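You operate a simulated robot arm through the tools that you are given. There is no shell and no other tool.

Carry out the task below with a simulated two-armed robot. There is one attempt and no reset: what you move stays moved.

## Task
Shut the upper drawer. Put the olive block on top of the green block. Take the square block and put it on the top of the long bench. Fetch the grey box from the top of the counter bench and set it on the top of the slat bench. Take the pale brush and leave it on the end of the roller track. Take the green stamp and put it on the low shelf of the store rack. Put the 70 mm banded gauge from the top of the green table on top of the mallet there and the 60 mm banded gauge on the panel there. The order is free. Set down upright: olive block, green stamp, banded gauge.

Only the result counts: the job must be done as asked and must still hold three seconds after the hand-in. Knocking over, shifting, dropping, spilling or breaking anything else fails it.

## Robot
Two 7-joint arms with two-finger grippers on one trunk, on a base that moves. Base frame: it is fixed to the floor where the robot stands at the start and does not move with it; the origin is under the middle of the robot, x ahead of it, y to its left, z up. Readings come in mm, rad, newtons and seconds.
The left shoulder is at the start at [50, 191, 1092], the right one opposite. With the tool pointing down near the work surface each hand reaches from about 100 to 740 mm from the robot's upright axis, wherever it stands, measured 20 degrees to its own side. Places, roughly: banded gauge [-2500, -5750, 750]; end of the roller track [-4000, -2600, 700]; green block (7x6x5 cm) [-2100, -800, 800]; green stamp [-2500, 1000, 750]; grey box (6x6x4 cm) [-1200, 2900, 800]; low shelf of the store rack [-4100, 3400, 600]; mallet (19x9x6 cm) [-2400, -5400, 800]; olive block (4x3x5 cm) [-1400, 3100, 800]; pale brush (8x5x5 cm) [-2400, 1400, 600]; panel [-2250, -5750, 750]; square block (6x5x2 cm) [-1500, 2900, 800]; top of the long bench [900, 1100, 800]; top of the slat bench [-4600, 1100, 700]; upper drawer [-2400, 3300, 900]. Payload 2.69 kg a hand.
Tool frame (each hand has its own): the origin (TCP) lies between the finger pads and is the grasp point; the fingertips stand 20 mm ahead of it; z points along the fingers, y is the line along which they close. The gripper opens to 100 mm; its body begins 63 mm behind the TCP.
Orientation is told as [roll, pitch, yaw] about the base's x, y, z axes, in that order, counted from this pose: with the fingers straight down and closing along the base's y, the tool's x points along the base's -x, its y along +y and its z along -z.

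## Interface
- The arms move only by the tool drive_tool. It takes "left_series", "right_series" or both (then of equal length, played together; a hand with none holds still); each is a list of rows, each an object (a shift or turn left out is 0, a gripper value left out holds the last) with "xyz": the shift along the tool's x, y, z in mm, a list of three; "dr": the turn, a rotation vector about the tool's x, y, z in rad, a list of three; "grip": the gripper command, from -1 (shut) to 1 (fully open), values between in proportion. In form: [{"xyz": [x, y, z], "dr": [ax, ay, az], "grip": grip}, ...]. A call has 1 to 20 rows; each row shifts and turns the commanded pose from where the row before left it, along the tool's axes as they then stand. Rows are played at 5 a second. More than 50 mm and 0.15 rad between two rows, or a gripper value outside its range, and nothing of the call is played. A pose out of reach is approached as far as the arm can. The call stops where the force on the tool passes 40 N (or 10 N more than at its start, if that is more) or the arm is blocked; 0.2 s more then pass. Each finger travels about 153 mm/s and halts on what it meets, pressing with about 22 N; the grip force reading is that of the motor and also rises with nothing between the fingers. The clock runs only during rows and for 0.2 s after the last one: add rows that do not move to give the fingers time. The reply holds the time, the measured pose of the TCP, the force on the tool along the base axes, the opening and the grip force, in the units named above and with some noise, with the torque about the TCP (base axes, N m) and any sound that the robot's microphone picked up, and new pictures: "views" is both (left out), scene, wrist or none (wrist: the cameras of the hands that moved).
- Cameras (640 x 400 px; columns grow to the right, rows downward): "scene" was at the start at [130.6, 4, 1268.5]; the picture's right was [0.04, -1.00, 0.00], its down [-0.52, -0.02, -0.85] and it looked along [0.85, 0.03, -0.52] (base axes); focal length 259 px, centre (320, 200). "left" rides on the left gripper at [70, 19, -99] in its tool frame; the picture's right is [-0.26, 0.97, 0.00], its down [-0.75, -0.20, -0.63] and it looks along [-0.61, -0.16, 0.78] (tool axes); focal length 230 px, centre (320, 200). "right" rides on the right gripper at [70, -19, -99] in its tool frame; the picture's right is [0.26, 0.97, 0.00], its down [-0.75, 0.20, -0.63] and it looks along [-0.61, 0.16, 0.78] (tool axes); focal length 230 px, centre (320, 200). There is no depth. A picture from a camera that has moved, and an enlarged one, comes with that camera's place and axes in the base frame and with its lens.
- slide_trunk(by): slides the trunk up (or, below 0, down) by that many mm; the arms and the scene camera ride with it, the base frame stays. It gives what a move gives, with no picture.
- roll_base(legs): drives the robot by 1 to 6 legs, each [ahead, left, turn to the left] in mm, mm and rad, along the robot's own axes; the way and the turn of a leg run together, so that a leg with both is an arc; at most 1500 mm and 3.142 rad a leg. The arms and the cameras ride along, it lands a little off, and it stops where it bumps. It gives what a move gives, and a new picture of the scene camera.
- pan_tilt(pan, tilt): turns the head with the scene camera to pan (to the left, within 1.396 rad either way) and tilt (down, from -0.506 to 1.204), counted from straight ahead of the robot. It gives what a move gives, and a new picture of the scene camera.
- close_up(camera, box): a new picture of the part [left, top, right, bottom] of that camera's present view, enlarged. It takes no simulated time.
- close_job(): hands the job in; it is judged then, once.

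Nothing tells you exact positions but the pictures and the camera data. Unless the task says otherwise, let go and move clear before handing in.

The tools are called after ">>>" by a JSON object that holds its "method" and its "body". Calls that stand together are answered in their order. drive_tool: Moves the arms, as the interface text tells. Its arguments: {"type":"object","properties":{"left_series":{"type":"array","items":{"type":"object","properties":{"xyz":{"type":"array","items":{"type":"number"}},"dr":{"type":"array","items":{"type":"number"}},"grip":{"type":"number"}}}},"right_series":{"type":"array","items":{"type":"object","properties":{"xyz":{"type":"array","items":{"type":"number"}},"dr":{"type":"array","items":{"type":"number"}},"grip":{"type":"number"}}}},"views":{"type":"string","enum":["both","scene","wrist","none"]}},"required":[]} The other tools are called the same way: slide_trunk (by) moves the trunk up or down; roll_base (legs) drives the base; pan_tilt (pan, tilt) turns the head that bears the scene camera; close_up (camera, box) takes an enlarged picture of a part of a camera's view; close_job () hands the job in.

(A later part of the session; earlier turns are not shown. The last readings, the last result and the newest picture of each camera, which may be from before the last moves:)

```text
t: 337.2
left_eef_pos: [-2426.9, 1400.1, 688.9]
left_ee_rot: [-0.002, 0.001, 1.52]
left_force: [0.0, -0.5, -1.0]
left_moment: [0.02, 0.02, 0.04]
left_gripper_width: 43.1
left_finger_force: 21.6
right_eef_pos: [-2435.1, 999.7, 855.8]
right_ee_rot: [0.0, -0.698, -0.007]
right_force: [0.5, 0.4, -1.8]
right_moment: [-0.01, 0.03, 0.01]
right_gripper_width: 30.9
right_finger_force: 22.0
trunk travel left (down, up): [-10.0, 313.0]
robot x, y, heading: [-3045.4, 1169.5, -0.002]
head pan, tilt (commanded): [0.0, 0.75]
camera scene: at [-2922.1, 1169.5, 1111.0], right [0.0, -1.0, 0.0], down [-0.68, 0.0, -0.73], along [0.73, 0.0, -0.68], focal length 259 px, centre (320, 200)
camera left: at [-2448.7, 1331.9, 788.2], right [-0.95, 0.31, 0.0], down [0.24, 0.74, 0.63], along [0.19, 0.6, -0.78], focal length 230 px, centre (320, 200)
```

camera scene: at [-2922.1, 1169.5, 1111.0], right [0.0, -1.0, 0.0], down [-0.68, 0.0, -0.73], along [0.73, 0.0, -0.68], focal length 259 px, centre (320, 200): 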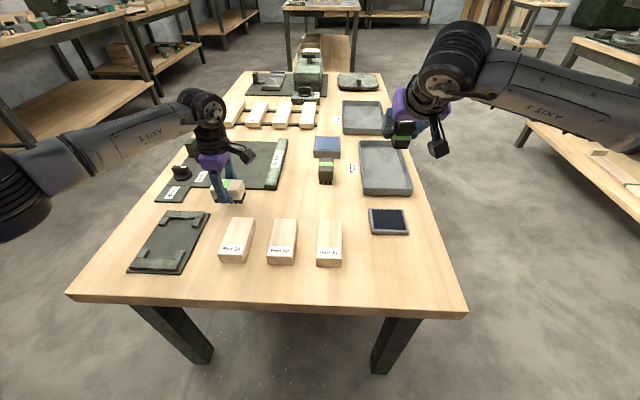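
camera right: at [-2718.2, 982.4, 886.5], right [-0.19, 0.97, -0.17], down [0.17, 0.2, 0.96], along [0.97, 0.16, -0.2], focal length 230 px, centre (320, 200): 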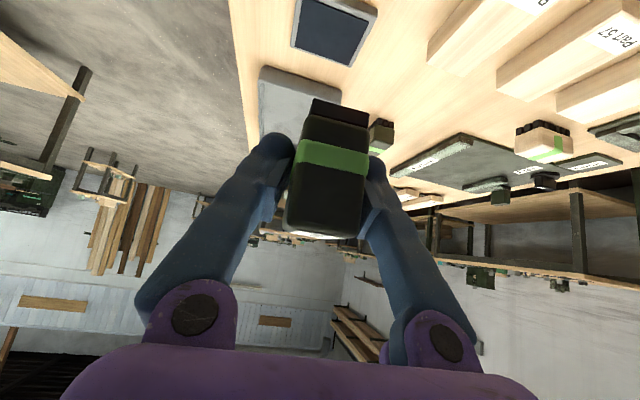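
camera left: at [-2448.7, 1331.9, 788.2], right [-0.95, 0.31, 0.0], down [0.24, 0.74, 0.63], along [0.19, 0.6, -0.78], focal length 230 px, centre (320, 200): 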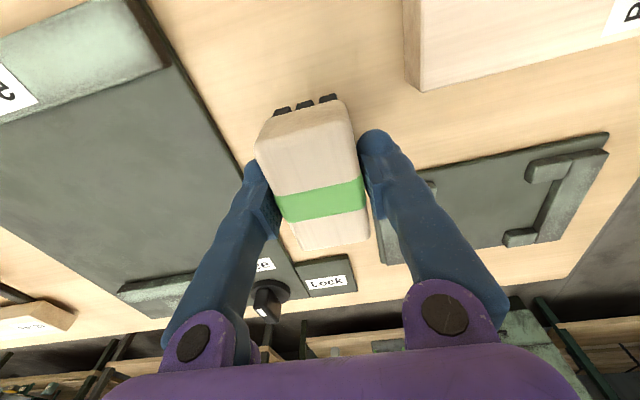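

The brush is held at 43 mm width. I'll lift it and bring the left arm back to a carrying pose.

>>> {"method": "drive_tool", "body": {"left_series": [{"xyz": [0, 0, -45]}, {"xyz": [0, 0, -45]}, {"xyz": [0, 0, -45]}, {"xyz": [0, 0, -45]}, {"xyz": [0, 0, -45]}, {"xyz": [0, 0, -45]}, {"xyz": [0, 45, 0]}, {"xyz": [0, 45, 0]}, {"xyz": [0, 45, 0]}, {"xyz": [0, 45, 0]}, {}], "views": "none"}}

>>> {"method": "roll_base", "body": {"legs": [[-350, 0, 0], [0, 0, 1.571], [1000, 0, 0]]}}

>>> {"method": "pan_tilt", "body": {"pan": 0.3, "tilt": 0.3}}

```text
t: 339.6
left_eef_pos: [-2606.7, 1409.0, 959.3]
left_ee_rot: [-0.003, 0.0, 1.519]
left_force: [-1.3, -0.2, -1.5]
left_moment: [0.03, 0.02, 0.02]
left_gripper_width: 42.9
left_finger_force: 22.3
right_eef_pos: [-2435.3, 1000.3, 855.7]
right_ee_rot: [0.0, -0.698, -0.006]
right_force: [0.1, -0.2, 0.1]
right_moment: [-0.01, -0.05, 0.01]
right_gripper_width: 30.9
right_finger_force: 21.8
trunk travel left (down, up): [-10.0, 313.0]
robot x, y, heading: [-3045.7, 1165.7, 0.001]
head pan, tilt (commanded): [0.0, 0.75]
```

```text
t: 350.5
left_eef_pos: [-3613.1, 2608.3, 958.3]
left_ee_rot: [-0.005, 0.001, 3.075]
left_force: [0.6, -0.1, -0.9]
left_moment: [0.02, 0.03, 0.02]
left_gripper_width: 43.0
left_finger_force: 22.2
right_eef_pos: [-3201.0, 2772.6, 855.4]
right_ee_rot: [0.001, -0.698, 1.548]
right_force: [-0.2, 0.2, -1.2]
right_moment: [-0.01, 0.02, 0.0]
right_gripper_width: 30.9
right_finger_force: 22.3
trunk travel left (down, up): [-10.0, 313.0]
robot x, y, heading: [-3379.5, 2165.2, 1.551]
head pan, tilt (commanded): [0.0, 0.75]
camera scene: at [-3377.4, 2288.5, 1111.0], right [1.0, -0.02, 0.0], down [-0.01, -0.68, -0.73], along [0.01, 0.73, -0.68], focal length 259 px, centre (320, 200)
```

scene: 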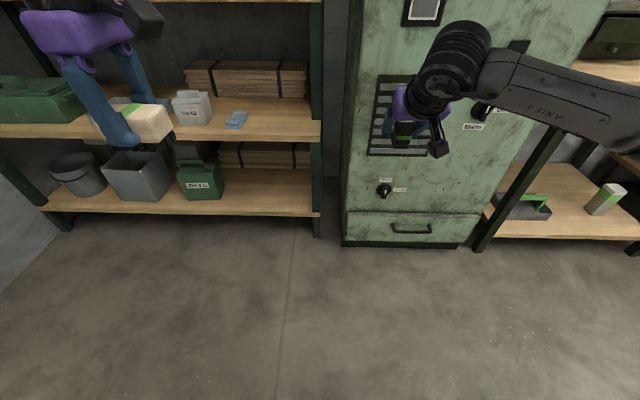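

```text
t: 351.4
left_eef_pos: [-3611.7, 2608.7, 958.2]
left_ee_rot: [-0.003, 0.0, 3.073]
left_force: [0.3, 1.6, -1.3]
left_moment: [0.01, 0.01, 0.0]
left_gripper_width: 43.1
left_finger_force: 21.1
right_eef_pos: [-3201.2, 2771.4, 854.6]
right_ee_rot: [-0.001, -0.697, 1.55]
right_force: [-0.6, -0.6, -0.7]
right_moment: [0.01, 0.02, 0.0]
right_gripper_width: 30.9
right_finger_force: 21.5
trunk travel left (down, up): [-10.0, 313.0]
robot x, y, heading: [-3382.8, 2166.3, 1.548]
head pan, tilt (commanded): [0.3, 0.3]
camera scene: at [-3404.8, 2295.3, 1151.3], right [0.96, 0.28, 0.0], down [0.08, -0.28, -0.95], along [-0.26, 0.92, -0.3], focal length 259 px, centre (320, 200)
```

scene: 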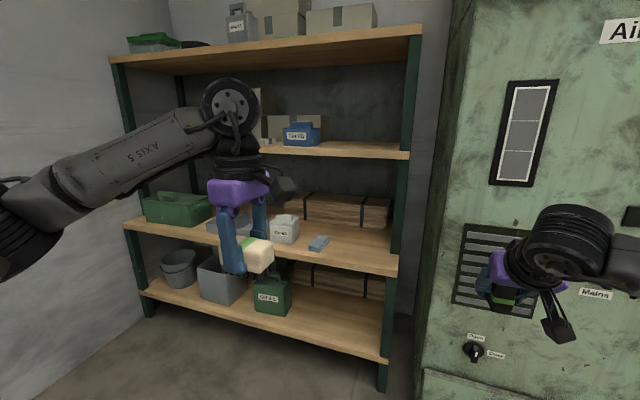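

The store rack's shelves are at z ≈ 190, 590, 1036 and 1382, so the "low shelf" at [-4100, 3400, 600] is the one at about 590. It has a free spot near its right front, at x ≈ -3520. I'll pull in the left hand and lower the right one before approaching.

>>> {"method": "drive_tool", "body": {"left_series": [{"xyz": [0, 37.5, 0]}, {"xyz": [0, 37.5, 0]}, {"xyz": [0, 37.5, 0]}, {"xyz": [0, 37.5, 0]}, {}], "right_series": [{"xyz": [24.1, 0, 28.7]}, {"xyz": [24.1, 0, 28.7]}, {"xyz": [24.1, 0, 28.7]}, {"xyz": [24.1, 0, 28.7]}, {}], "views": "none"}}

>>> {"method": "roll_base", "body": {"legs": [[250, 320, 0.022]]}}

>>> {"method": "pan_tilt", "body": {"pan": 0.0, "tilt": 0.45}}

```text
t: 352.6
left_eef_pos: [-3623.1, 2459.1, 959.2]
left_ee_rot: [-0.003, 0.0, 3.073]
left_force: [-0.1, -0.1, -0.5]
left_moment: [-0.01, -0.04, -0.02]
left_gripper_width: 43.0
left_finger_force: 22.4
right_eef_pos: [-3199.8, 2770.5, 703.9]
right_ee_rot: [0.002, -0.698, 1.547]
right_force: [-0.3, -0.6, -0.4]
right_moment: [0.02, 0.02, 0.01]
right_gripper_width: 30.7
right_finger_force: 21.4
trunk travel left (down, up): [-10.0, 313.0]
robot x, y, heading: [-3383.6, 2162.2, 1.55]
head pan, tilt (commanded): [0.3, 0.3]
```

```text
t: 356.0
left_eef_pos: [-3946.2, 2706.1, 959.2]
left_ee_rot: [-0.005, -0.001, 3.095]
left_force: [0.2, 0.5, -1.7]
left_moment: [0.0, -0.03, 0.0]
left_gripper_width: 43.0
left_finger_force: 22.8
right_eef_pos: [-3529.8, 3026.6, 705.0]
right_ee_rot: [-0.001, -0.699, 1.571]
right_force: [0.3, -0.4, -0.3]
right_moment: [-0.01, -0.03, 0.0]
right_gripper_width: 30.8
right_finger_force: 21.5
trunk travel left (down, up): [-10.0, 313.0]
robot x, y, heading: [-3696.3, 2413.0, 1.578]
head pan, tilt (commanded): [0.3, 0.3]
camera scene: at [-3724.8, 2547.6, 1151.4], right [0.95, 0.3, 0.0], down [0.09, -0.28, -0.96], along [-0.29, 0.91, -0.3], focal length 259 px, centre (320, 200)
```

scene: 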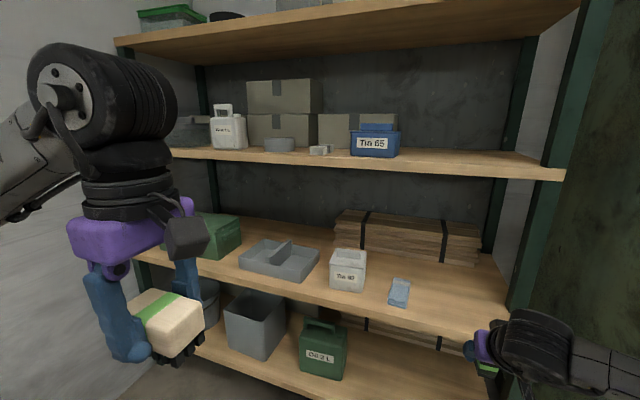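

```text
t: 356.8
left_eef_pos: [-3946.0, 2706.5, 958.8]
left_ee_rot: [-0.004, -0.001, 3.098]
left_force: [0.5, -0.1, -0.7]
left_moment: [-0.04, -0.01, -0.02]
left_gripper_width: 43.2
left_finger_force: 21.7
right_eef_pos: [-3530.5, 3027.5, 705.5]
right_ee_rot: [0.001, -0.698, 1.571]
right_force: [-0.5, 0.4, -0.5]
right_moment: [0.04, 0.04, 0.01]
right_gripper_width: 30.9
right_finger_force: 21.9
trunk travel left (down, up): [-10.0, 313.0]
robot x, y, heading: [-3696.3, 2417.5, 1.577]
head pan, tilt (commanded): [0.0, 0.45]
camera scene: at [-3697.2, 2550.4, 1137.5], right [1.0, 0.0, 0.0], down [0.0, -0.44, -0.9], along [0.0, 0.9, -0.44], focal length 259 px, centre (320, 200)
```

scene: 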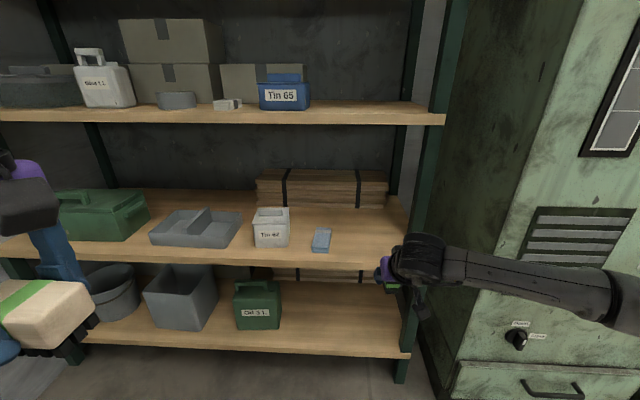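

The right side of the shelf is free. I'll drive forward so the stamp comes over the shelf.

>>> {"method": "roll_base", "body": {"legs": [[170, 0, -0.006]]}}

>>> {"method": "pan_tilt", "body": {"pan": -0.25, "tilt": 0.65}}

```text
t: 358.2
left_eef_pos: [-3944.7, 2879.0, 959.8]
left_ee_rot: [-0.004, -0.001, 3.09]
left_force: [-0.4, -0.1, -0.8]
left_moment: [-0.01, 0.01, 0.0]
left_gripper_width: 42.9
left_finger_force: 21.6
right_eef_pos: [-3525.5, 3197.3, 705.0]
right_ee_rot: [-0.002, -0.699, 1.563]
right_force: [-0.6, -0.5, -1.4]
right_moment: [-0.02, 0.02, 0.03]
right_gripper_width: 30.8
right_finger_force: 21.6
trunk travel left (down, up): [-10.0, 313.0]
robot x, y, heading: [-3698.3, 2590.3, 1.565]
head pan, tilt (commanded): [0.0, 0.45]
camera scene: at [-3696.0, 2721.2, 1137.4], right [1.0, 0.0, 0.0], down [0.0, -0.44, -0.9], along [0.0, 0.9, -0.44], focal length 259 px, centre (320, 200)
```

scene: 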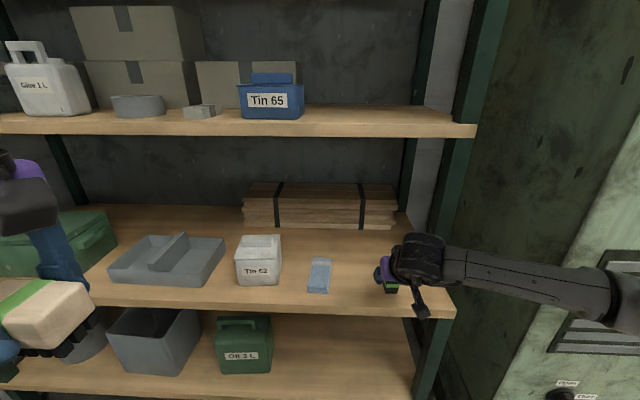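

```text
t: 359.0
left_eef_pos: [-3943.5, 2879.1, 957.7]
left_ee_rot: [-0.004, 0.0, 3.086]
left_force: [0.5, 0.5, -0.7]
left_moment: [-0.01, 0.03, -0.03]
left_gripper_width: 43.1
left_finger_force: 22.0
right_eef_pos: [-3526.2, 3197.4, 705.3]
right_ee_rot: [0.0, -0.698, 1.562]
right_force: [0.3, -0.1, -1.0]
right_moment: [-0.02, 0.0, 0.02]
right_gripper_width: 30.9
right_finger_force: 22.3
trunk travel left (down, up): [-10.0, 313.0]
robot x, y, heading: [-3697.7, 2587.3, 1.566]
head pan, tilt (commanded): [-0.25, 0.649]
camera scene: at [-3674.7, 2713.1, 1119.7], right [0.97, -0.25, 0.0], down [-0.15, -0.58, -0.8], along [0.2, 0.77, -0.6], focal length 259 px, centre (320, 200)
```

scene: 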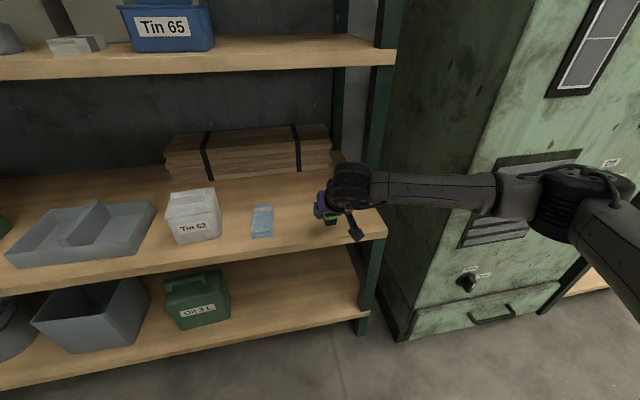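

>>> {"method": "close_up", "body": {"camera": "scene", "box": [220, 150, 420, 290]}}

>>> {"method": "close_up", "body": {"camera": "right", "box": [0, 0, 640, 400]}}

```text
2.86 times, centred on (320, 220) of scene
camera zoom: at [-3674.7, 2713.1, 1119.7], right [0.97, -0.25, 0.0], down [-0.15, -0.58, -0.8], along [0.2, 0.77, -0.6], focal length 741 px, centre (320, 143)
```

zoom: 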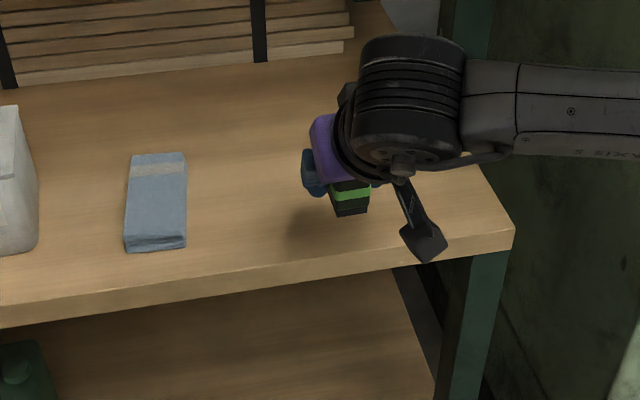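

```text
1.00 times, centred on (320, 200) of right (not enlarged: the box is as wide or as high as the picture)
camera zoom: at [-3508.8, 3078.7, 735.9], right [-0.97, -0.19, -0.17], down [-0.2, 0.17, 0.96], along [-0.15, 0.97, -0.2], focal length 230 px, centre (320, 200)
```

zoom: 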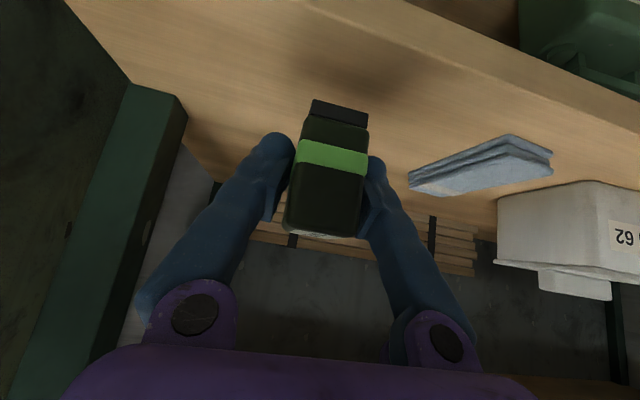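

I'll extend over the shelf and lower the stamp in steps.

>>> {"method": "drive_tool", "body": {"right_series": [{"xyz": [-30.6, 0, 25.7]}, {"xyz": [-30.6, 0, 25.7]}, {"xyz": [19.3, 0, 23]}, {"xyz": [12.9, 0, 15.3]}, {}]}}

>>> {"method": "close_up", "body": {"camera": "scene", "box": [220, 150, 420, 290]}}

```text
t: 360.2
left_eef_pos: [-3944.1, 2878.7, 960.2]
left_ee_rot: [-0.005, 0.001, 3.089]
left_force: [-0.5, -0.3, -1.0]
left_moment: [0.0, -0.01, -0.01]
left_gripper_width: 43.0
left_finger_force: 21.9
right_eef_pos: [-3525.9, 3277.1, 655.2]
right_ee_rot: [0.0, -0.7, 1.563]
right_force: [1.1, 0.1, 2.9]
right_moment: [-0.06, 0.01, 0.04]
right_gripper_width: 30.8
right_finger_force: 21.9
trunk travel left (down, up): [-10.0, 313.0]
robot x, y, heading: [-3691.8, 2588.4, 1.567]
head pan, tilt (commanded): [-0.25, 0.649]
camera scene: at [-3674.7, 2712.8, 1119.7], right [0.97, -0.25, 0.0], down [-0.15, -0.58, -0.8], along [0.2, 0.77, -0.6], focal length 259 px, centre (320, 200)
camera right: at [-3509.0, 3159.4, 685.6], right [-0.97, -0.19, -0.17], down [-0.2, 0.17, 0.97], along [-0.16, 0.97, -0.2], focal length 230 px, centre (320, 200)
```

scene: 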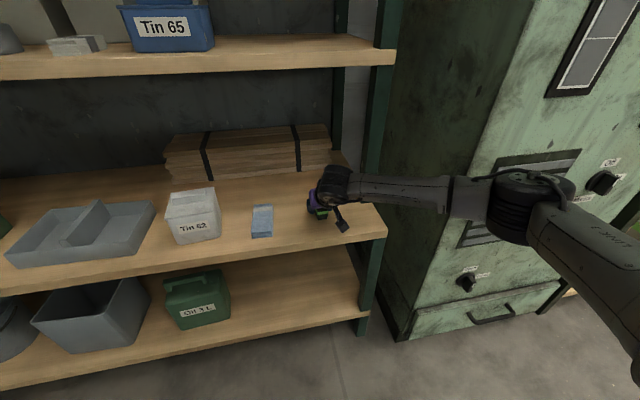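
right: 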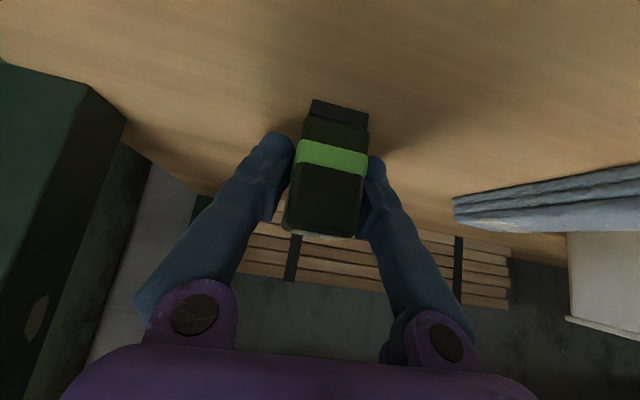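

```text
2.86 times, centred on (320, 220) of scene
camera zoom: at [-3674.7, 2712.8, 1119.7], right [0.97, -0.25, 0.0], down [-0.15, -0.58, -0.8], along [0.2, 0.77, -0.6], focal length 741 px, centre (320, 143)
```

zoom: 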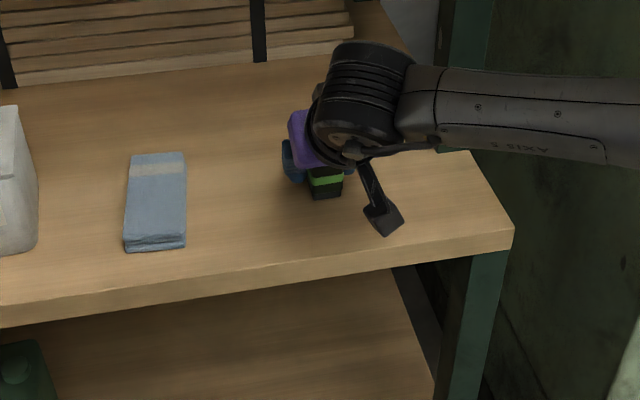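

>>> {"method": "drive_tool", "body": {"right_series": [{}, {"xyz": [0.65, 0, 0.77]}, {}], "views": "none"}}

```text
t: 361.0
left_eef_pos: [-3943.6, 2878.5, 959.5]
left_ee_rot: [-0.003, -0.001, 3.089]
left_force: [-0.1, -0.1, -2.4]
left_moment: [0.0, 0.01, 0.01]
left_gripper_width: 43.0
left_finger_force: 22.0
right_eef_pos: [-3526.3, 3277.4, 656.4]
right_ee_rot: [0.0, -0.699, 1.562]
right_force: [-0.8, 2.0, 5.7]
right_moment: [-0.08, 0.03, -0.05]
right_gripper_width: 30.9
right_finger_force: 21.8
trunk travel left (down, up): [-10.0, 313.0]
robot x, y, heading: [-3695.9, 2586.9, 1.565]
head pan, tilt (commanded): [-0.25, 0.649]
```

Contact is confirmed with almost no moment, so the stamp stands on the shelf. I'll release and withdraw along the tool axis.

>>> {"method": "drive_tool", "body": {"right_series": [{"xyz": [-0.3, 0, -0.4]}, {"grip": 0.0}, {"grip": 0.2}, {}, {"xyz": [0, 0, -15]}, {"xyz": [0, 0, -35]}, {"xyz": [0, 0, -40]}, {}]}}

>>> {"method": "close_up", "body": {"camera": "scene", "box": [220, 150, 420, 290]}}

```text
t: 362.8
left_eef_pos: [-3944.4, 2879.4, 959.3]
left_ee_rot: [-0.002, 0.0, 3.092]
left_force: [0.7, 0.8, -1.4]
left_moment: [0.04, -0.02, 0.03]
left_gripper_width: 43.0
left_finger_force: 21.8
right_eef_pos: [-3527.7, 3219.0, 725.4]
right_ee_rot: [-0.001, -0.696, 1.562]
right_force: [-0.7, -0.1, 0.2]
right_moment: [-0.06, -0.01, -0.01]
right_gripper_width: 60.0
right_finger_force: 0.0
trunk travel left (down, up): [-10.0, 313.0]
robot x, y, heading: [-3699.3, 2592.1, 1.569]
head pan, tilt (commanded): [-0.25, 0.649]
camera scene: at [-3674.7, 2713.0, 1119.6], right [0.97, -0.25, 0.0], down [-0.15, -0.59, -0.8], along [0.2, 0.77, -0.6], focal length 259 px, centre (320, 200)
camera right: at [-3510.1, 3101.0, 755.1], right [-0.97, -0.19, -0.17], down [-0.2, 0.17, 0.96], along [-0.15, 0.97, -0.2], focal length 230 px, centre (320, 200)
```

scene: 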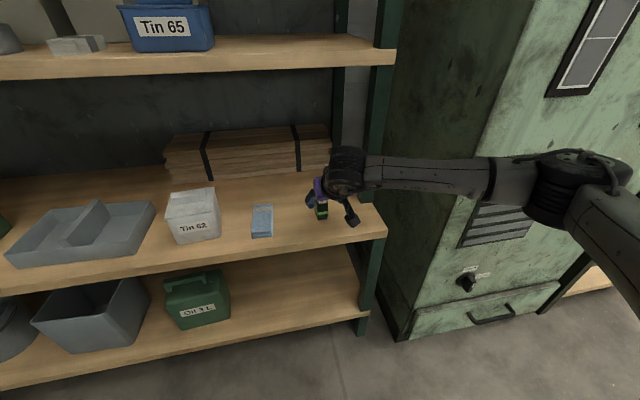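
right: 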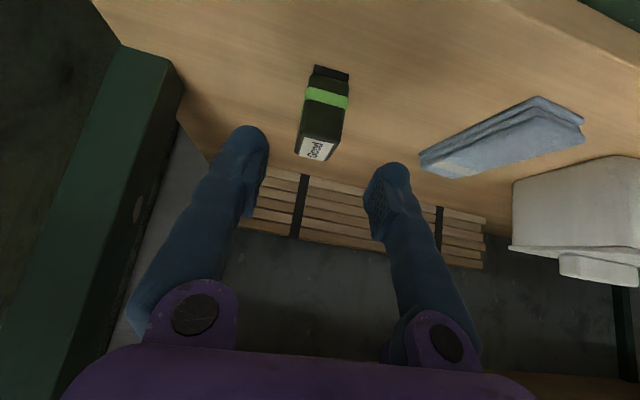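

```text
2.86 times, centred on (320, 220) of scene
camera zoom: at [-3674.7, 2713.0, 1119.6], right [0.97, -0.25, 0.0], down [-0.15, -0.59, -0.8], along [0.2, 0.77, -0.6], focal length 741 px, centre (320, 143)
```

zoom: 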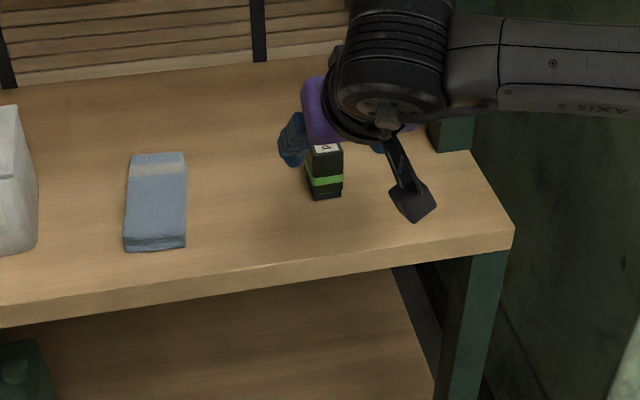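

The green stamp stands on the low shelf. I'll back away, return the right hand to vertical and head for the drawer.

>>> {"method": "roll_base", "body": {"legs": [[-380, 0, 0]]}}

>>> {"method": "drive_tool", "body": {"right_series": [{"dr": [0, 0.14, 0], "xyz": [0, 0, -30]}, {"dr": [0, 0.14, 0], "xyz": [0, 0, -30]}, {"dr": [0, 0.14, 0], "xyz": [0, 0, -40]}, {"dr": [0, 0.14, 0], "xyz": [0, 0, -40]}, {"dr": [0, 0.138, 0], "xyz": [0, 0, -40]}, {"xyz": [40, 0, -20]}, {"xyz": [40, 0, -20]}, {}], "views": "none"}}

>>> {"method": "slide_trunk", "body": {"by": 140}}

>>> {"method": "roll_base", "body": {"legs": [[0, -1250, 0.004]]}}

>>> {"method": "pan_tilt", "body": {"pan": 0.0, "tilt": 0.5}}

```text
t: 365.2
left_eef_pos: [-3945.0, 2499.3, 959.9]
left_ee_rot: [-0.004, 0.0, 3.088]
left_force: [0.1, 0.4, -1.0]
left_moment: [-0.02, -0.01, -0.02]
left_gripper_width: 42.5
left_finger_force: 22.2
right_eef_pos: [-3528.0, 2839.0, 724.5]
right_ee_rot: [0.0, -0.697, 1.558]
right_force: [0.9, 0.0, 0.5]
right_moment: [-0.02, -0.02, 0.05]
right_gripper_width: 60.0
right_finger_force: 0.2
trunk travel left (down, up): [-10.0, 313.0]
robot x, y, heading: [-3701.7, 2206.0, 1.567]
head pan, tilt (commanded): [-0.25, 0.649]
camera scene: at [-3676.5, 2332.3, 1119.7], right [0.97, -0.25, 0.0], down [-0.15, -0.58, -0.8], along [0.2, 0.77, -0.6], focal length 259 px, centre (320, 200)
```

scene: 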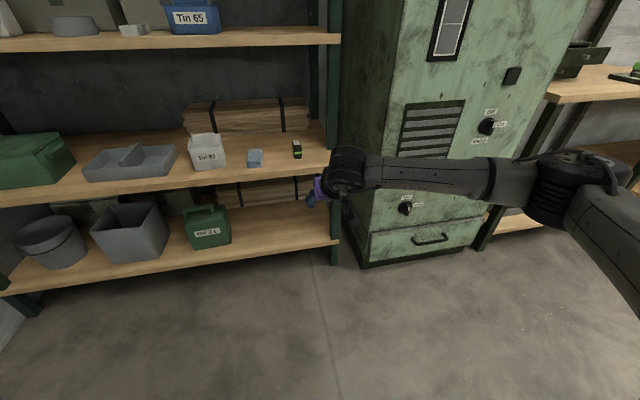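

```text
t: 367.0
left_eef_pos: [-3944.9, 2498.8, 958.0]
left_ee_rot: [-0.005, 0.0, 3.087]
left_force: [0.9, -0.1, -1.5]
left_moment: [-0.02, -0.02, 0.02]
left_gripper_width: 43.2
left_finger_force: 22.5
right_eef_pos: [-3529.3, 2690.4, 928.9]
right_ee_rot: [0.002, 0.0, 1.562]
right_force: [-0.3, 0.1, -0.8]
right_moment: [-0.01, -0.01, 0.01]
right_gripper_width: 60.0
right_finger_force: 0.1
trunk travel left (down, up): [-10.0, 313.0]
robot x, y, heading: [-3699.0, 2209.8, 1.562]
head pan, tilt (commanded): [-0.25, 0.649]
```

```text
t: 368.7
left_eef_pos: [-3945.3, 2499.2, 1098.7]
left_ee_rot: [-0.004, -0.001, 3.088]
left_force: [-0.1, -1.0, -1.6]
left_moment: [-0.04, 0.02, 0.01]
left_gripper_width: 43.0
left_finger_force: 21.7
right_eef_pos: [-3530.0, 2689.7, 1069.6]
right_ee_rot: [0.0, 0.0, 1.561]
right_force: [0.4, 0.1, 0.0]
right_moment: [0.01, 0.02, 0.02]
right_gripper_width: 60.0
right_finger_force: 0.0
trunk travel left (down, up): [-150.0, 173.0]
robot x, y, heading: [-3702.9, 2205.7, 1.56]
head pan, tilt (commanded): [-0.25, 0.649]
```

```text
t: 379.8
left_eef_pos: [-2707.5, 2494.7, 1099.8]
left_ee_rot: [-0.003, 0.0, 3.096]
left_force: [0.2, 0.1, -1.1]
left_moment: [0.0, -0.02, -0.01]
left_gripper_width: 43.2
left_finger_force: 21.9
right_eef_pos: [-2294.4, 2689.1, 1068.7]
right_ee_rot: [0.0, 0.0, 1.569]
right_force: [-0.2, -0.6, -0.3]
right_moment: [0.03, -0.01, 0.02]
right_gripper_width: 59.9
right_finger_force: 0.0
trunk travel left (down, up): [-150.0, 173.0]
robot x, y, heading: [-2455.9, 2207.8, 1.575]
head pan, tilt (commanded): [-0.25, 0.649]
camera scene: at [-2437.3, 2330.1, 1259.6], right [0.97, -0.24, 0.0], down [-0.15, -0.59, -0.8], along [0.2, 0.77, -0.6], focal length 259 px, centre (320, 200)
```

scene: 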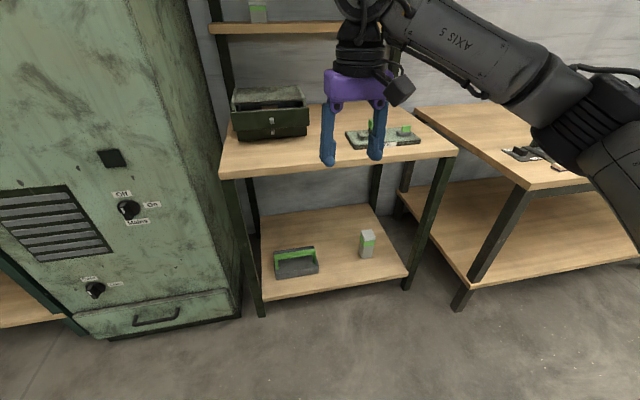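

```text
t: 380.6
left_eef_pos: [-2707.3, 2493.8, 1100.3]
left_ee_rot: [-0.004, 0.0, 3.094]
left_force: [-0.5, 0.4, -1.2]
left_moment: [0.0, 0.03, 0.0]
left_gripper_width: 42.9
left_finger_force: 22.4
right_eef_pos: [-2294.1, 2688.6, 1069.2]
right_ee_rot: [0.002, 0.0, 1.568]
right_force: [0.5, -0.3, 0.3]
right_moment: [0.0, 0.04, 0.01]
right_gripper_width: 60.2
right_finger_force: 0.0
trunk travel left (down, up): [-150.0, 173.0]
robot x, y, heading: [-2459.6, 2204.5, 1.573]
head pan, tilt (commanded): [0.0, 0.499]
camera scene: at [-2458.7, 2336.9, 1273.0], right [1.0, 0.0, 0.0], down [0.0, -0.48, -0.88], along [0.0, 0.88, -0.48], focal length 259 px, centre (320, 200)
```

scene: 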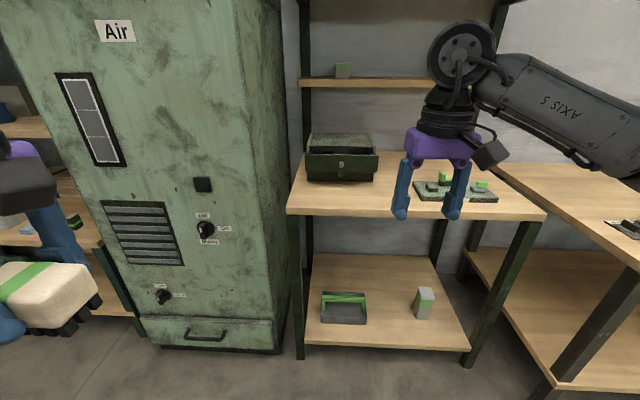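

The small chest stands on this rack's bench. I'll zoom in on its drawers.

>>> {"method": "close_up", "body": {"camera": "scene", "box": [280, 110, 400, 200]}}

```text
4.44 times, centred on (340, 155) of scene
camera zoom: at [-2458.7, 2336.9, 1273.0], right [1.0, 0.0, 0.0], down [0.0, -0.48, -0.88], along [0.0, 0.88, -0.48], focal length 1152 px, centre (231, 400)
```

zoom: 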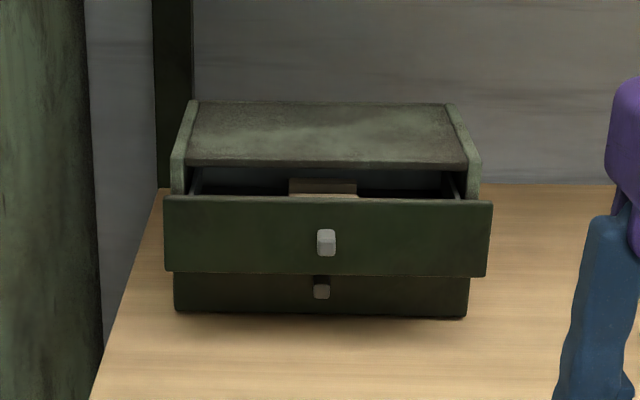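

The upper drawer is open by about 75 mm, with its face at y ≈ 3230, z ≈ 909-968 and x ≈ -2512 to -2244. I'll drive closer and push it with the closed, tilted right hand.

>>> {"method": "roll_base", "body": {"legs": [[380, 40, 0]]}}

>>> {"method": "close_up", "body": {"camera": "scene", "box": [250, 100, 430, 230]}}

```text
t: 382.9
left_eef_pos: [-2745.1, 2870.8, 1099.4]
left_ee_rot: [-0.003, 0.0, 3.087]
left_force: [-0.7, 1.9, -1.2]
left_moment: [-0.04, -0.04, -0.02]
left_gripper_width: 43.2
left_finger_force: 21.9
right_eef_pos: [-2329.8, 3061.1, 1069.5]
right_ee_rot: [0.0, 0.0, 1.563]
right_force: [0.2, 1.0, -0.5]
right_moment: [-0.04, 0.01, 0.02]
right_gripper_width: 60.0
right_finger_force: 0.0
trunk travel left (down, up): [-150.0, 173.0]
robot x, y, heading: [-2498.2, 2576.4, 1.568]
head pan, tilt (commanded): [0.0, 0.499]
camera scene: at [-2497.2, 2711.7, 1272.9], right [1.0, -0.01, 0.0], down [0.0, -0.48, -0.88], along [0.0, 0.88, -0.48], focal length 259 px, centre (320, 200)
```

scene: 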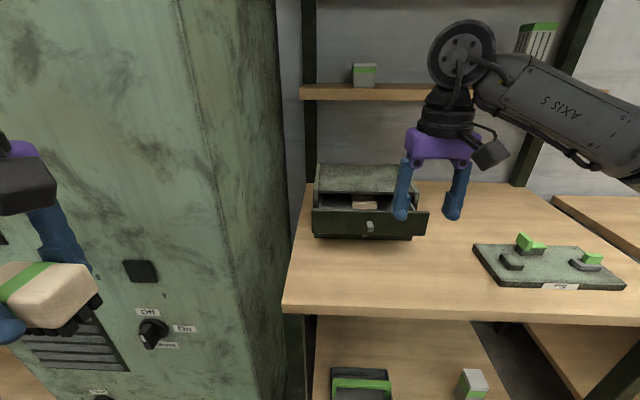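

```text
3.08 times, centred on (340, 165) of scene
camera zoom: at [-2497.2, 2711.7, 1272.9], right [1.0, -0.01, 0.0], down [0.0, -0.48, -0.88], along [0.0, 0.88, -0.48], focal length 798 px, centre (258, 308)
```

zoom: 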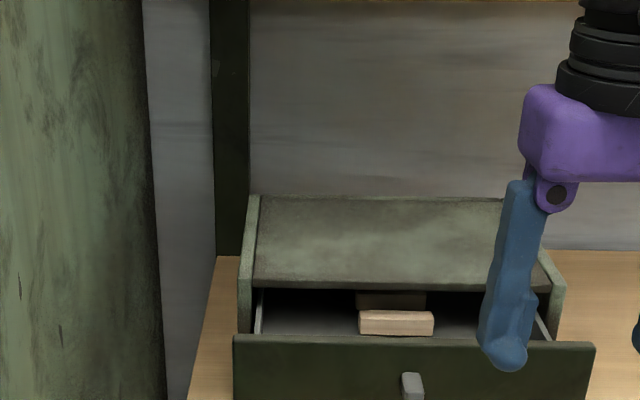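

The drawer face is at y ≈ 3192 and z ≈ 922-982, with the chest front at y ≈ 3250. I'll close the right gripper, tilt it forward and bring it in front of the face, right of the knob.

>>> {"method": "drive_tool", "body": {"right_series": [{"xyz": [-30, 0, 0], "grip": -1}, {"xyz": [-30, 0, 0]}, {"xyz": [0, 0, 35]}, {"xyz": [0, 0, 35]}, {"dr": [0, -0.1455, 0]}, {"dr": [0, -0.1455, 0]}, {"dr": [0, -0.1455, 0]}, {"dr": [0, -0.1455, 0]}, {"dr": [0, -0.1455, 0]}, {"dr": [0, -0.1455, 0]}, {"xyz": [38.3, 0, 32.2]}, {}]}}

>>> {"method": "close_up", "body": {"camera": "scene", "box": [270, 140, 450, 270]}}

```text
t: 385.6
left_eef_pos: [-2744.7, 2870.4, 1099.2]
left_ee_rot: [-0.002, 0.0, 3.087]
left_force: [-0.9, -0.8, -1.8]
left_moment: [-0.04, -0.01, 0.03]
left_gripper_width: 42.8
left_finger_force: 22.3
right_eef_pos: [-2328.6, 3121.6, 948.0]
right_ee_rot: [0.0, -0.874, 1.562]
right_force: [0.8, -0.2, -0.5]
right_moment: [0.0, -0.01, 0.03]
right_gripper_width: 0.0
right_finger_force: 22.2
trunk travel left (down, up): [-150.0, 173.0]
robot x, y, heading: [-2499.4, 2582.8, 1.57]
head pan, tilt (commanded): [0.0, 0.499]
camera scene: at [-2497.3, 2711.0, 1273.0], right [1.0, -0.01, 0.0], down [0.0, -0.48, -0.88], along [0.0, 0.88, -0.48], focal length 259 px, centre (320, 200)
camera right: at [-2311.6, 2999.8, 957.4], right [-0.97, -0.16, -0.2], down [-0.2, 0.0, 0.98], along [-0.15, 0.99, -0.03], focal length 230 px, centre (320, 200)
```

scene: 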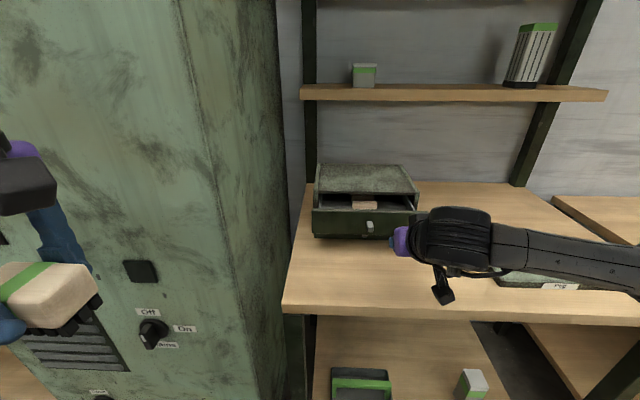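
right: 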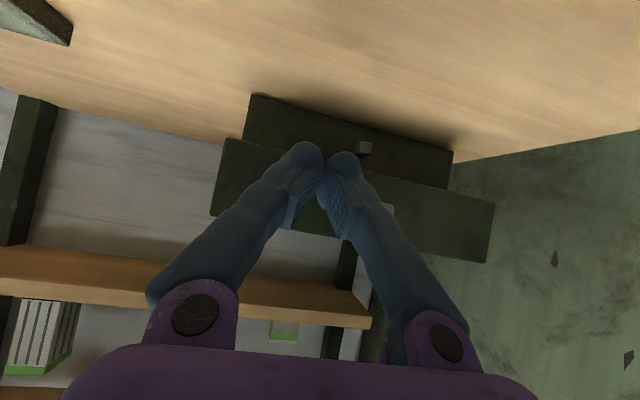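

```text
3.08 times, centred on (360, 205) of scene
camera zoom: at [-2497.3, 2711.0, 1273.0], right [1.0, -0.01, 0.0], down [0.0, -0.48, -0.88], along [0.0, 0.88, -0.48], focal length 798 px, centre (197, 185)
```

zoom: 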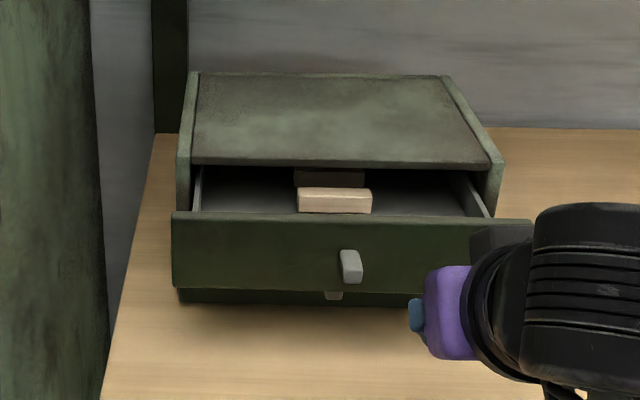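

The tips are near the bottom edge of the face, so I'll raise by 15 mm and then push forward in steps.

>>> {"method": "drive_tool", "body": {"right_series": [{"xyz": [-11.5, 0, -9.6]}, {"xyz": [-9.6, 0, 11.5]}, {"xyz": [-9.6, 0, 11.5]}, {"xyz": [-9.6, 0, 11.5]}, {"xyz": [-6.4, 0, 7.7]}, {"xyz": [-6.4, 0, 7.7]}, {}]}}

>>> {"method": "close_up", "body": {"camera": "scene", "box": [270, 140, 450, 270]}}

```text
t: 387.1
left_eef_pos: [-2744.8, 2870.4, 1099.5]
left_ee_rot: [-0.004, 0.0, 3.088]
left_force: [0.8, 0.3, -1.8]
left_moment: [0.03, 0.0, 0.02]
left_gripper_width: 43.3
left_finger_force: 21.8
right_eef_pos: [-2327.9, 3185.2, 963.6]
right_ee_rot: [0.001, -0.874, 1.562]
right_force: [-0.8, -0.2, -0.3]
right_moment: [-0.02, 0.0, 0.03]
right_gripper_width: 0.0
right_finger_force: 22.5
trunk travel left (down, up): [-150.0, 173.0]
robot x, y, heading: [-2499.5, 2580.5, 1.563]
head pan, tilt (commanded): [0.0, 0.499]
camera scene: at [-2497.2, 2711.2, 1273.0], right [1.0, -0.01, 0.0], down [0.0, -0.48, -0.88], along [0.0, 0.88, -0.48], focal length 259 px, centre (320, 200)
camera right: at [-2311.1, 3064.0, 973.0], right [-0.97, -0.16, -0.2], down [-0.2, 0.0, 0.98], along [-0.15, 0.99, -0.03], focal length 230 px, centre (320, 200)
```

scene: 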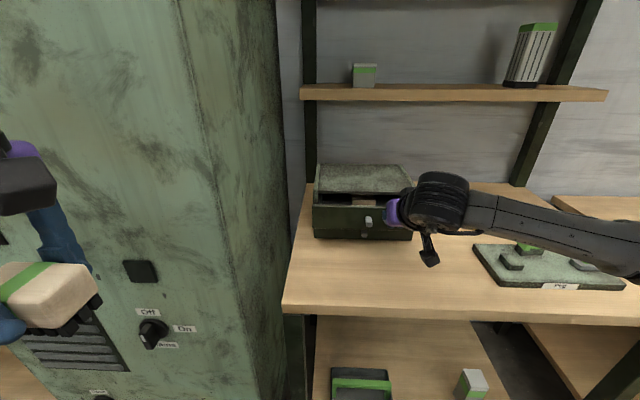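
right: 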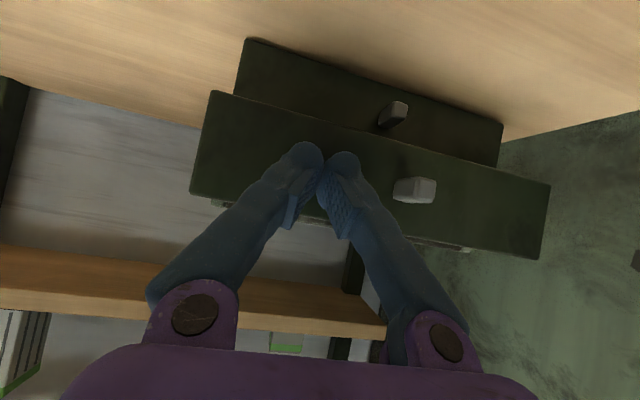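

```text
3.08 times, centred on (360, 205) of scene
camera zoom: at [-2497.2, 2711.2, 1273.0], right [1.0, -0.01, 0.0], down [0.0, -0.48, -0.88], along [0.0, 0.88, -0.48], focal length 798 px, centre (197, 185)
```

zoom: 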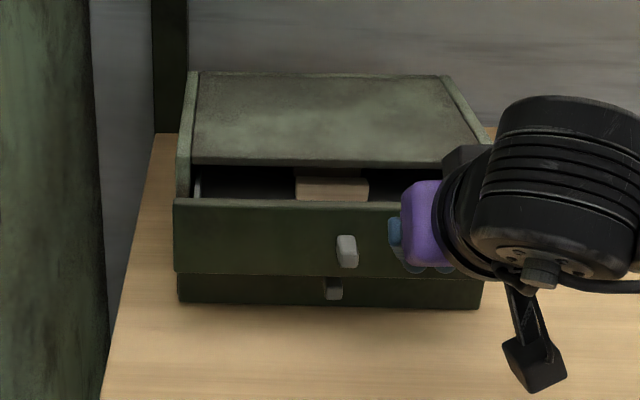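

The drawer is sliding in. I'll keep pushing until it stops.

>>> {"method": "drive_tool", "body": {"right_series": [{"xyz": [-5.1, 0, 6.1]}, {"xyz": [-5.1, 0, 6.1]}, {"xyz": [-5.1, 0, 6.1]}, {"xyz": [-5.1, 0, 6.1]}, {"xyz": [-3.2, 0, 3.8]}, {}]}}

>>> {"method": "close_up", "body": {"camera": "scene", "box": [270, 140, 450, 270]}}

```text
t: 388.6
left_eef_pos: [-2744.9, 2869.8, 1098.2]
left_ee_rot: [-0.002, 0.0, 3.089]
left_force: [0.2, -0.8, -1.1]
left_moment: [-0.02, 0.0, 0.02]
left_gripper_width: 43.1
left_finger_force: 22.0
right_eef_pos: [-2327.9, 3222.7, 963.6]
right_ee_rot: [-0.001, -0.872, 1.562]
right_force: [-0.1, 0.0, -0.2]
right_moment: [0.05, 0.0, -0.01]
right_gripper_width: 0.1
right_finger_force: 22.5
trunk travel left (down, up): [-150.0, 173.0]
robot x, y, heading: [-2500.7, 2581.0, 1.565]
head pan, tilt (commanded): [0.0, 0.499]
camera scene: at [-2497.2, 2711.2, 1273.0], right [1.0, -0.01, 0.0], down [0.0, -0.48, -0.88], along [0.0, 0.88, -0.48], focal length 259 px, centre (320, 200)
camera right: at [-2311.5, 3101.3, 972.8], right [-0.97, -0.16, -0.2], down [-0.2, 0.0, 0.98], along [-0.15, 0.99, -0.03], focal length 230 px, centre (320, 200)
```

scene: 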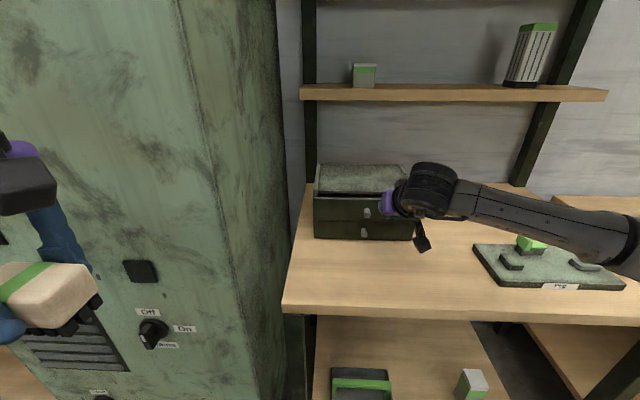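
right: 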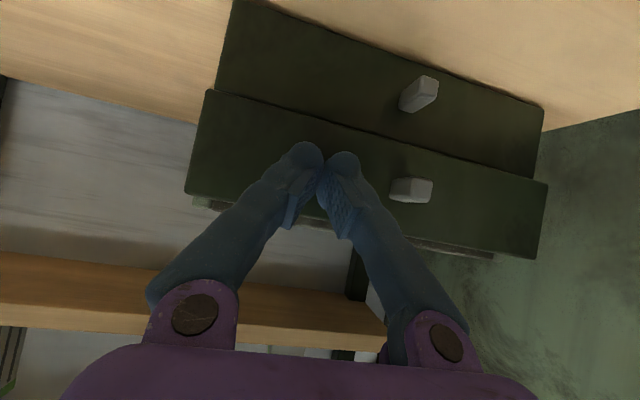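

```text
3.08 times, centred on (360, 205) of scene
camera zoom: at [-2497.2, 2711.2, 1273.0], right [1.0, -0.01, 0.0], down [0.0, -0.48, -0.88], along [0.0, 0.88, -0.48], focal length 798 px, centre (197, 185)
```

zoom: 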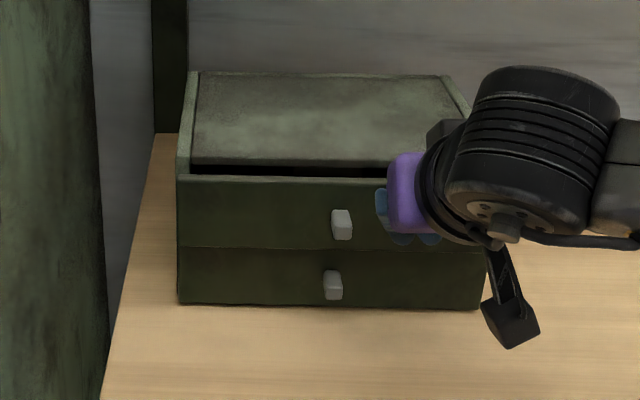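

>>> {"method": "drive_tool", "body": {"right_series": [{"xyz": [-2.6, 0, 3.1]}, {"xyz": [-2.6, 0, 3.1]}, {"xyz": [-2.6, 0, 3.1]}, {"xyz": [-2.6, 0, 3.1]}, {}], "views": "none"}}

>>> {"method": "close_up", "body": {"camera": "scene", "box": [270, 140, 450, 270]}}

```text
t: 389.8
left_eef_pos: [-2744.1, 2867.3, 1100.1]
left_ee_rot: [-0.008, 0.001, 3.087]
left_force: [0.0, 0.4, 0.0]
left_moment: [-0.01, -0.01, -0.03]
left_gripper_width: 43.1
left_finger_force: 22.0
right_eef_pos: [-2327.3, 3235.8, 964.1]
right_ee_rot: [-0.001, -0.871, 1.565]
right_force: [5.4, -33.8, -3.1]
right_moment: [-0.06, 0.03, -0.33]
right_gripper_width: 6.1
right_finger_force: 22.0
trunk travel left (down, up): [-150.0, 173.0]
robot x, y, heading: [-2496.5, 2579.9, 1.566]
head pan, tilt (commanded): [0.0, 0.499]
```

```text
3.08 times, centred on (360, 205) of scene
camera zoom: at [-2496.4, 2707.6, 1273.4], right [1.0, -0.01, 0.0], down [0.0, -0.48, -0.88], along [0.01, 0.88, -0.48], focal length 798 px, centre (197, 185)
```

zoom: 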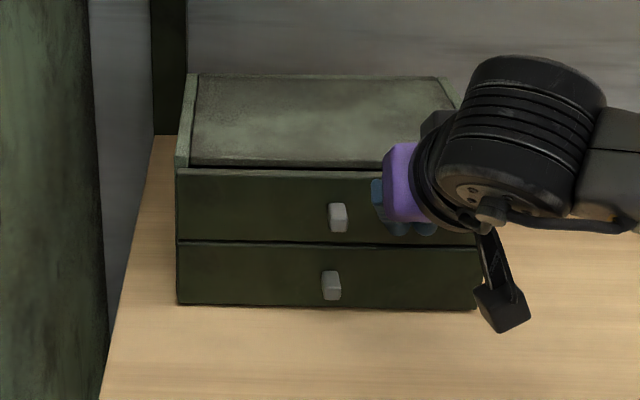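

The drawer hit its stop with 34 N of force. I'll withdraw and verify.

>>> {"method": "drive_tool", "body": {"right_series": [{"xyz": [6.4, 0, -7.7]}, {"xyz": [25, 0, -30]}, {"xyz": [25, 0, -30]}, {"xyz": [0, 0, -40]}, {}], "views": "scene"}}

>>> {"method": "close_up", "body": {"camera": "scene", "box": [270, 140, 450, 270]}}

```text
t: 390.9
left_eef_pos: [-2745.5, 2871.5, 1099.7]
left_ee_rot: [-0.003, 0.0, 3.086]
left_force: [0.3, -1.0, -1.4]
left_moment: [0.01, 0.02, 0.0]
left_gripper_width: 43.0
left_finger_force: 21.7
right_eef_pos: [-2328.5, 3122.8, 988.8]
right_ee_rot: [0.0, -0.875, 1.56]
right_force: [1.1, -0.6, 0.0]
right_moment: [0.02, -0.01, 0.01]
right_gripper_width: 0.0
right_finger_force: 29.0
trunk travel left (down, up): [-150.0, 173.0]
robot x, y, heading: [-2499.8, 2580.9, 1.568]
head pan, tilt (commanded): [0.0, 0.499]
camera scene: at [-2497.1, 2711.4, 1272.9], right [1.0, -0.01, 0.0], down [0.0, -0.48, -0.88], along [0.0, 0.88, -0.48], focal length 259 px, centre (320, 200)
```

scene: 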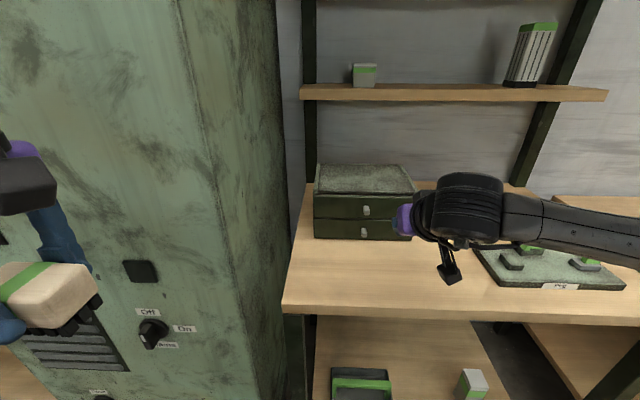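

```text
3.08 times, centred on (360, 205) of scene
camera zoom: at [-2497.1, 2711.4, 1272.9], right [1.0, -0.01, 0.0], down [0.0, -0.48, -0.88], along [0.0, 0.88, -0.48], focal length 798 px, centre (197, 185)
```

zoom: 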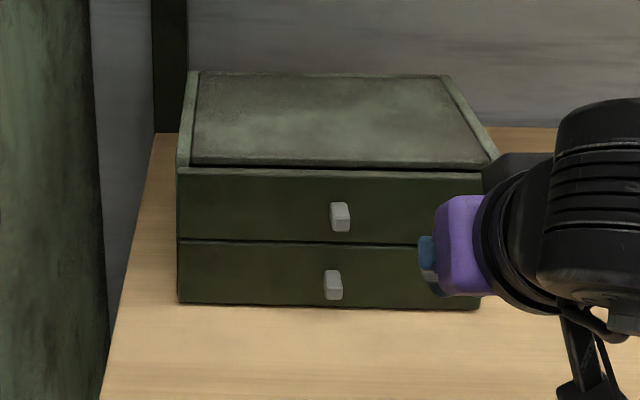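

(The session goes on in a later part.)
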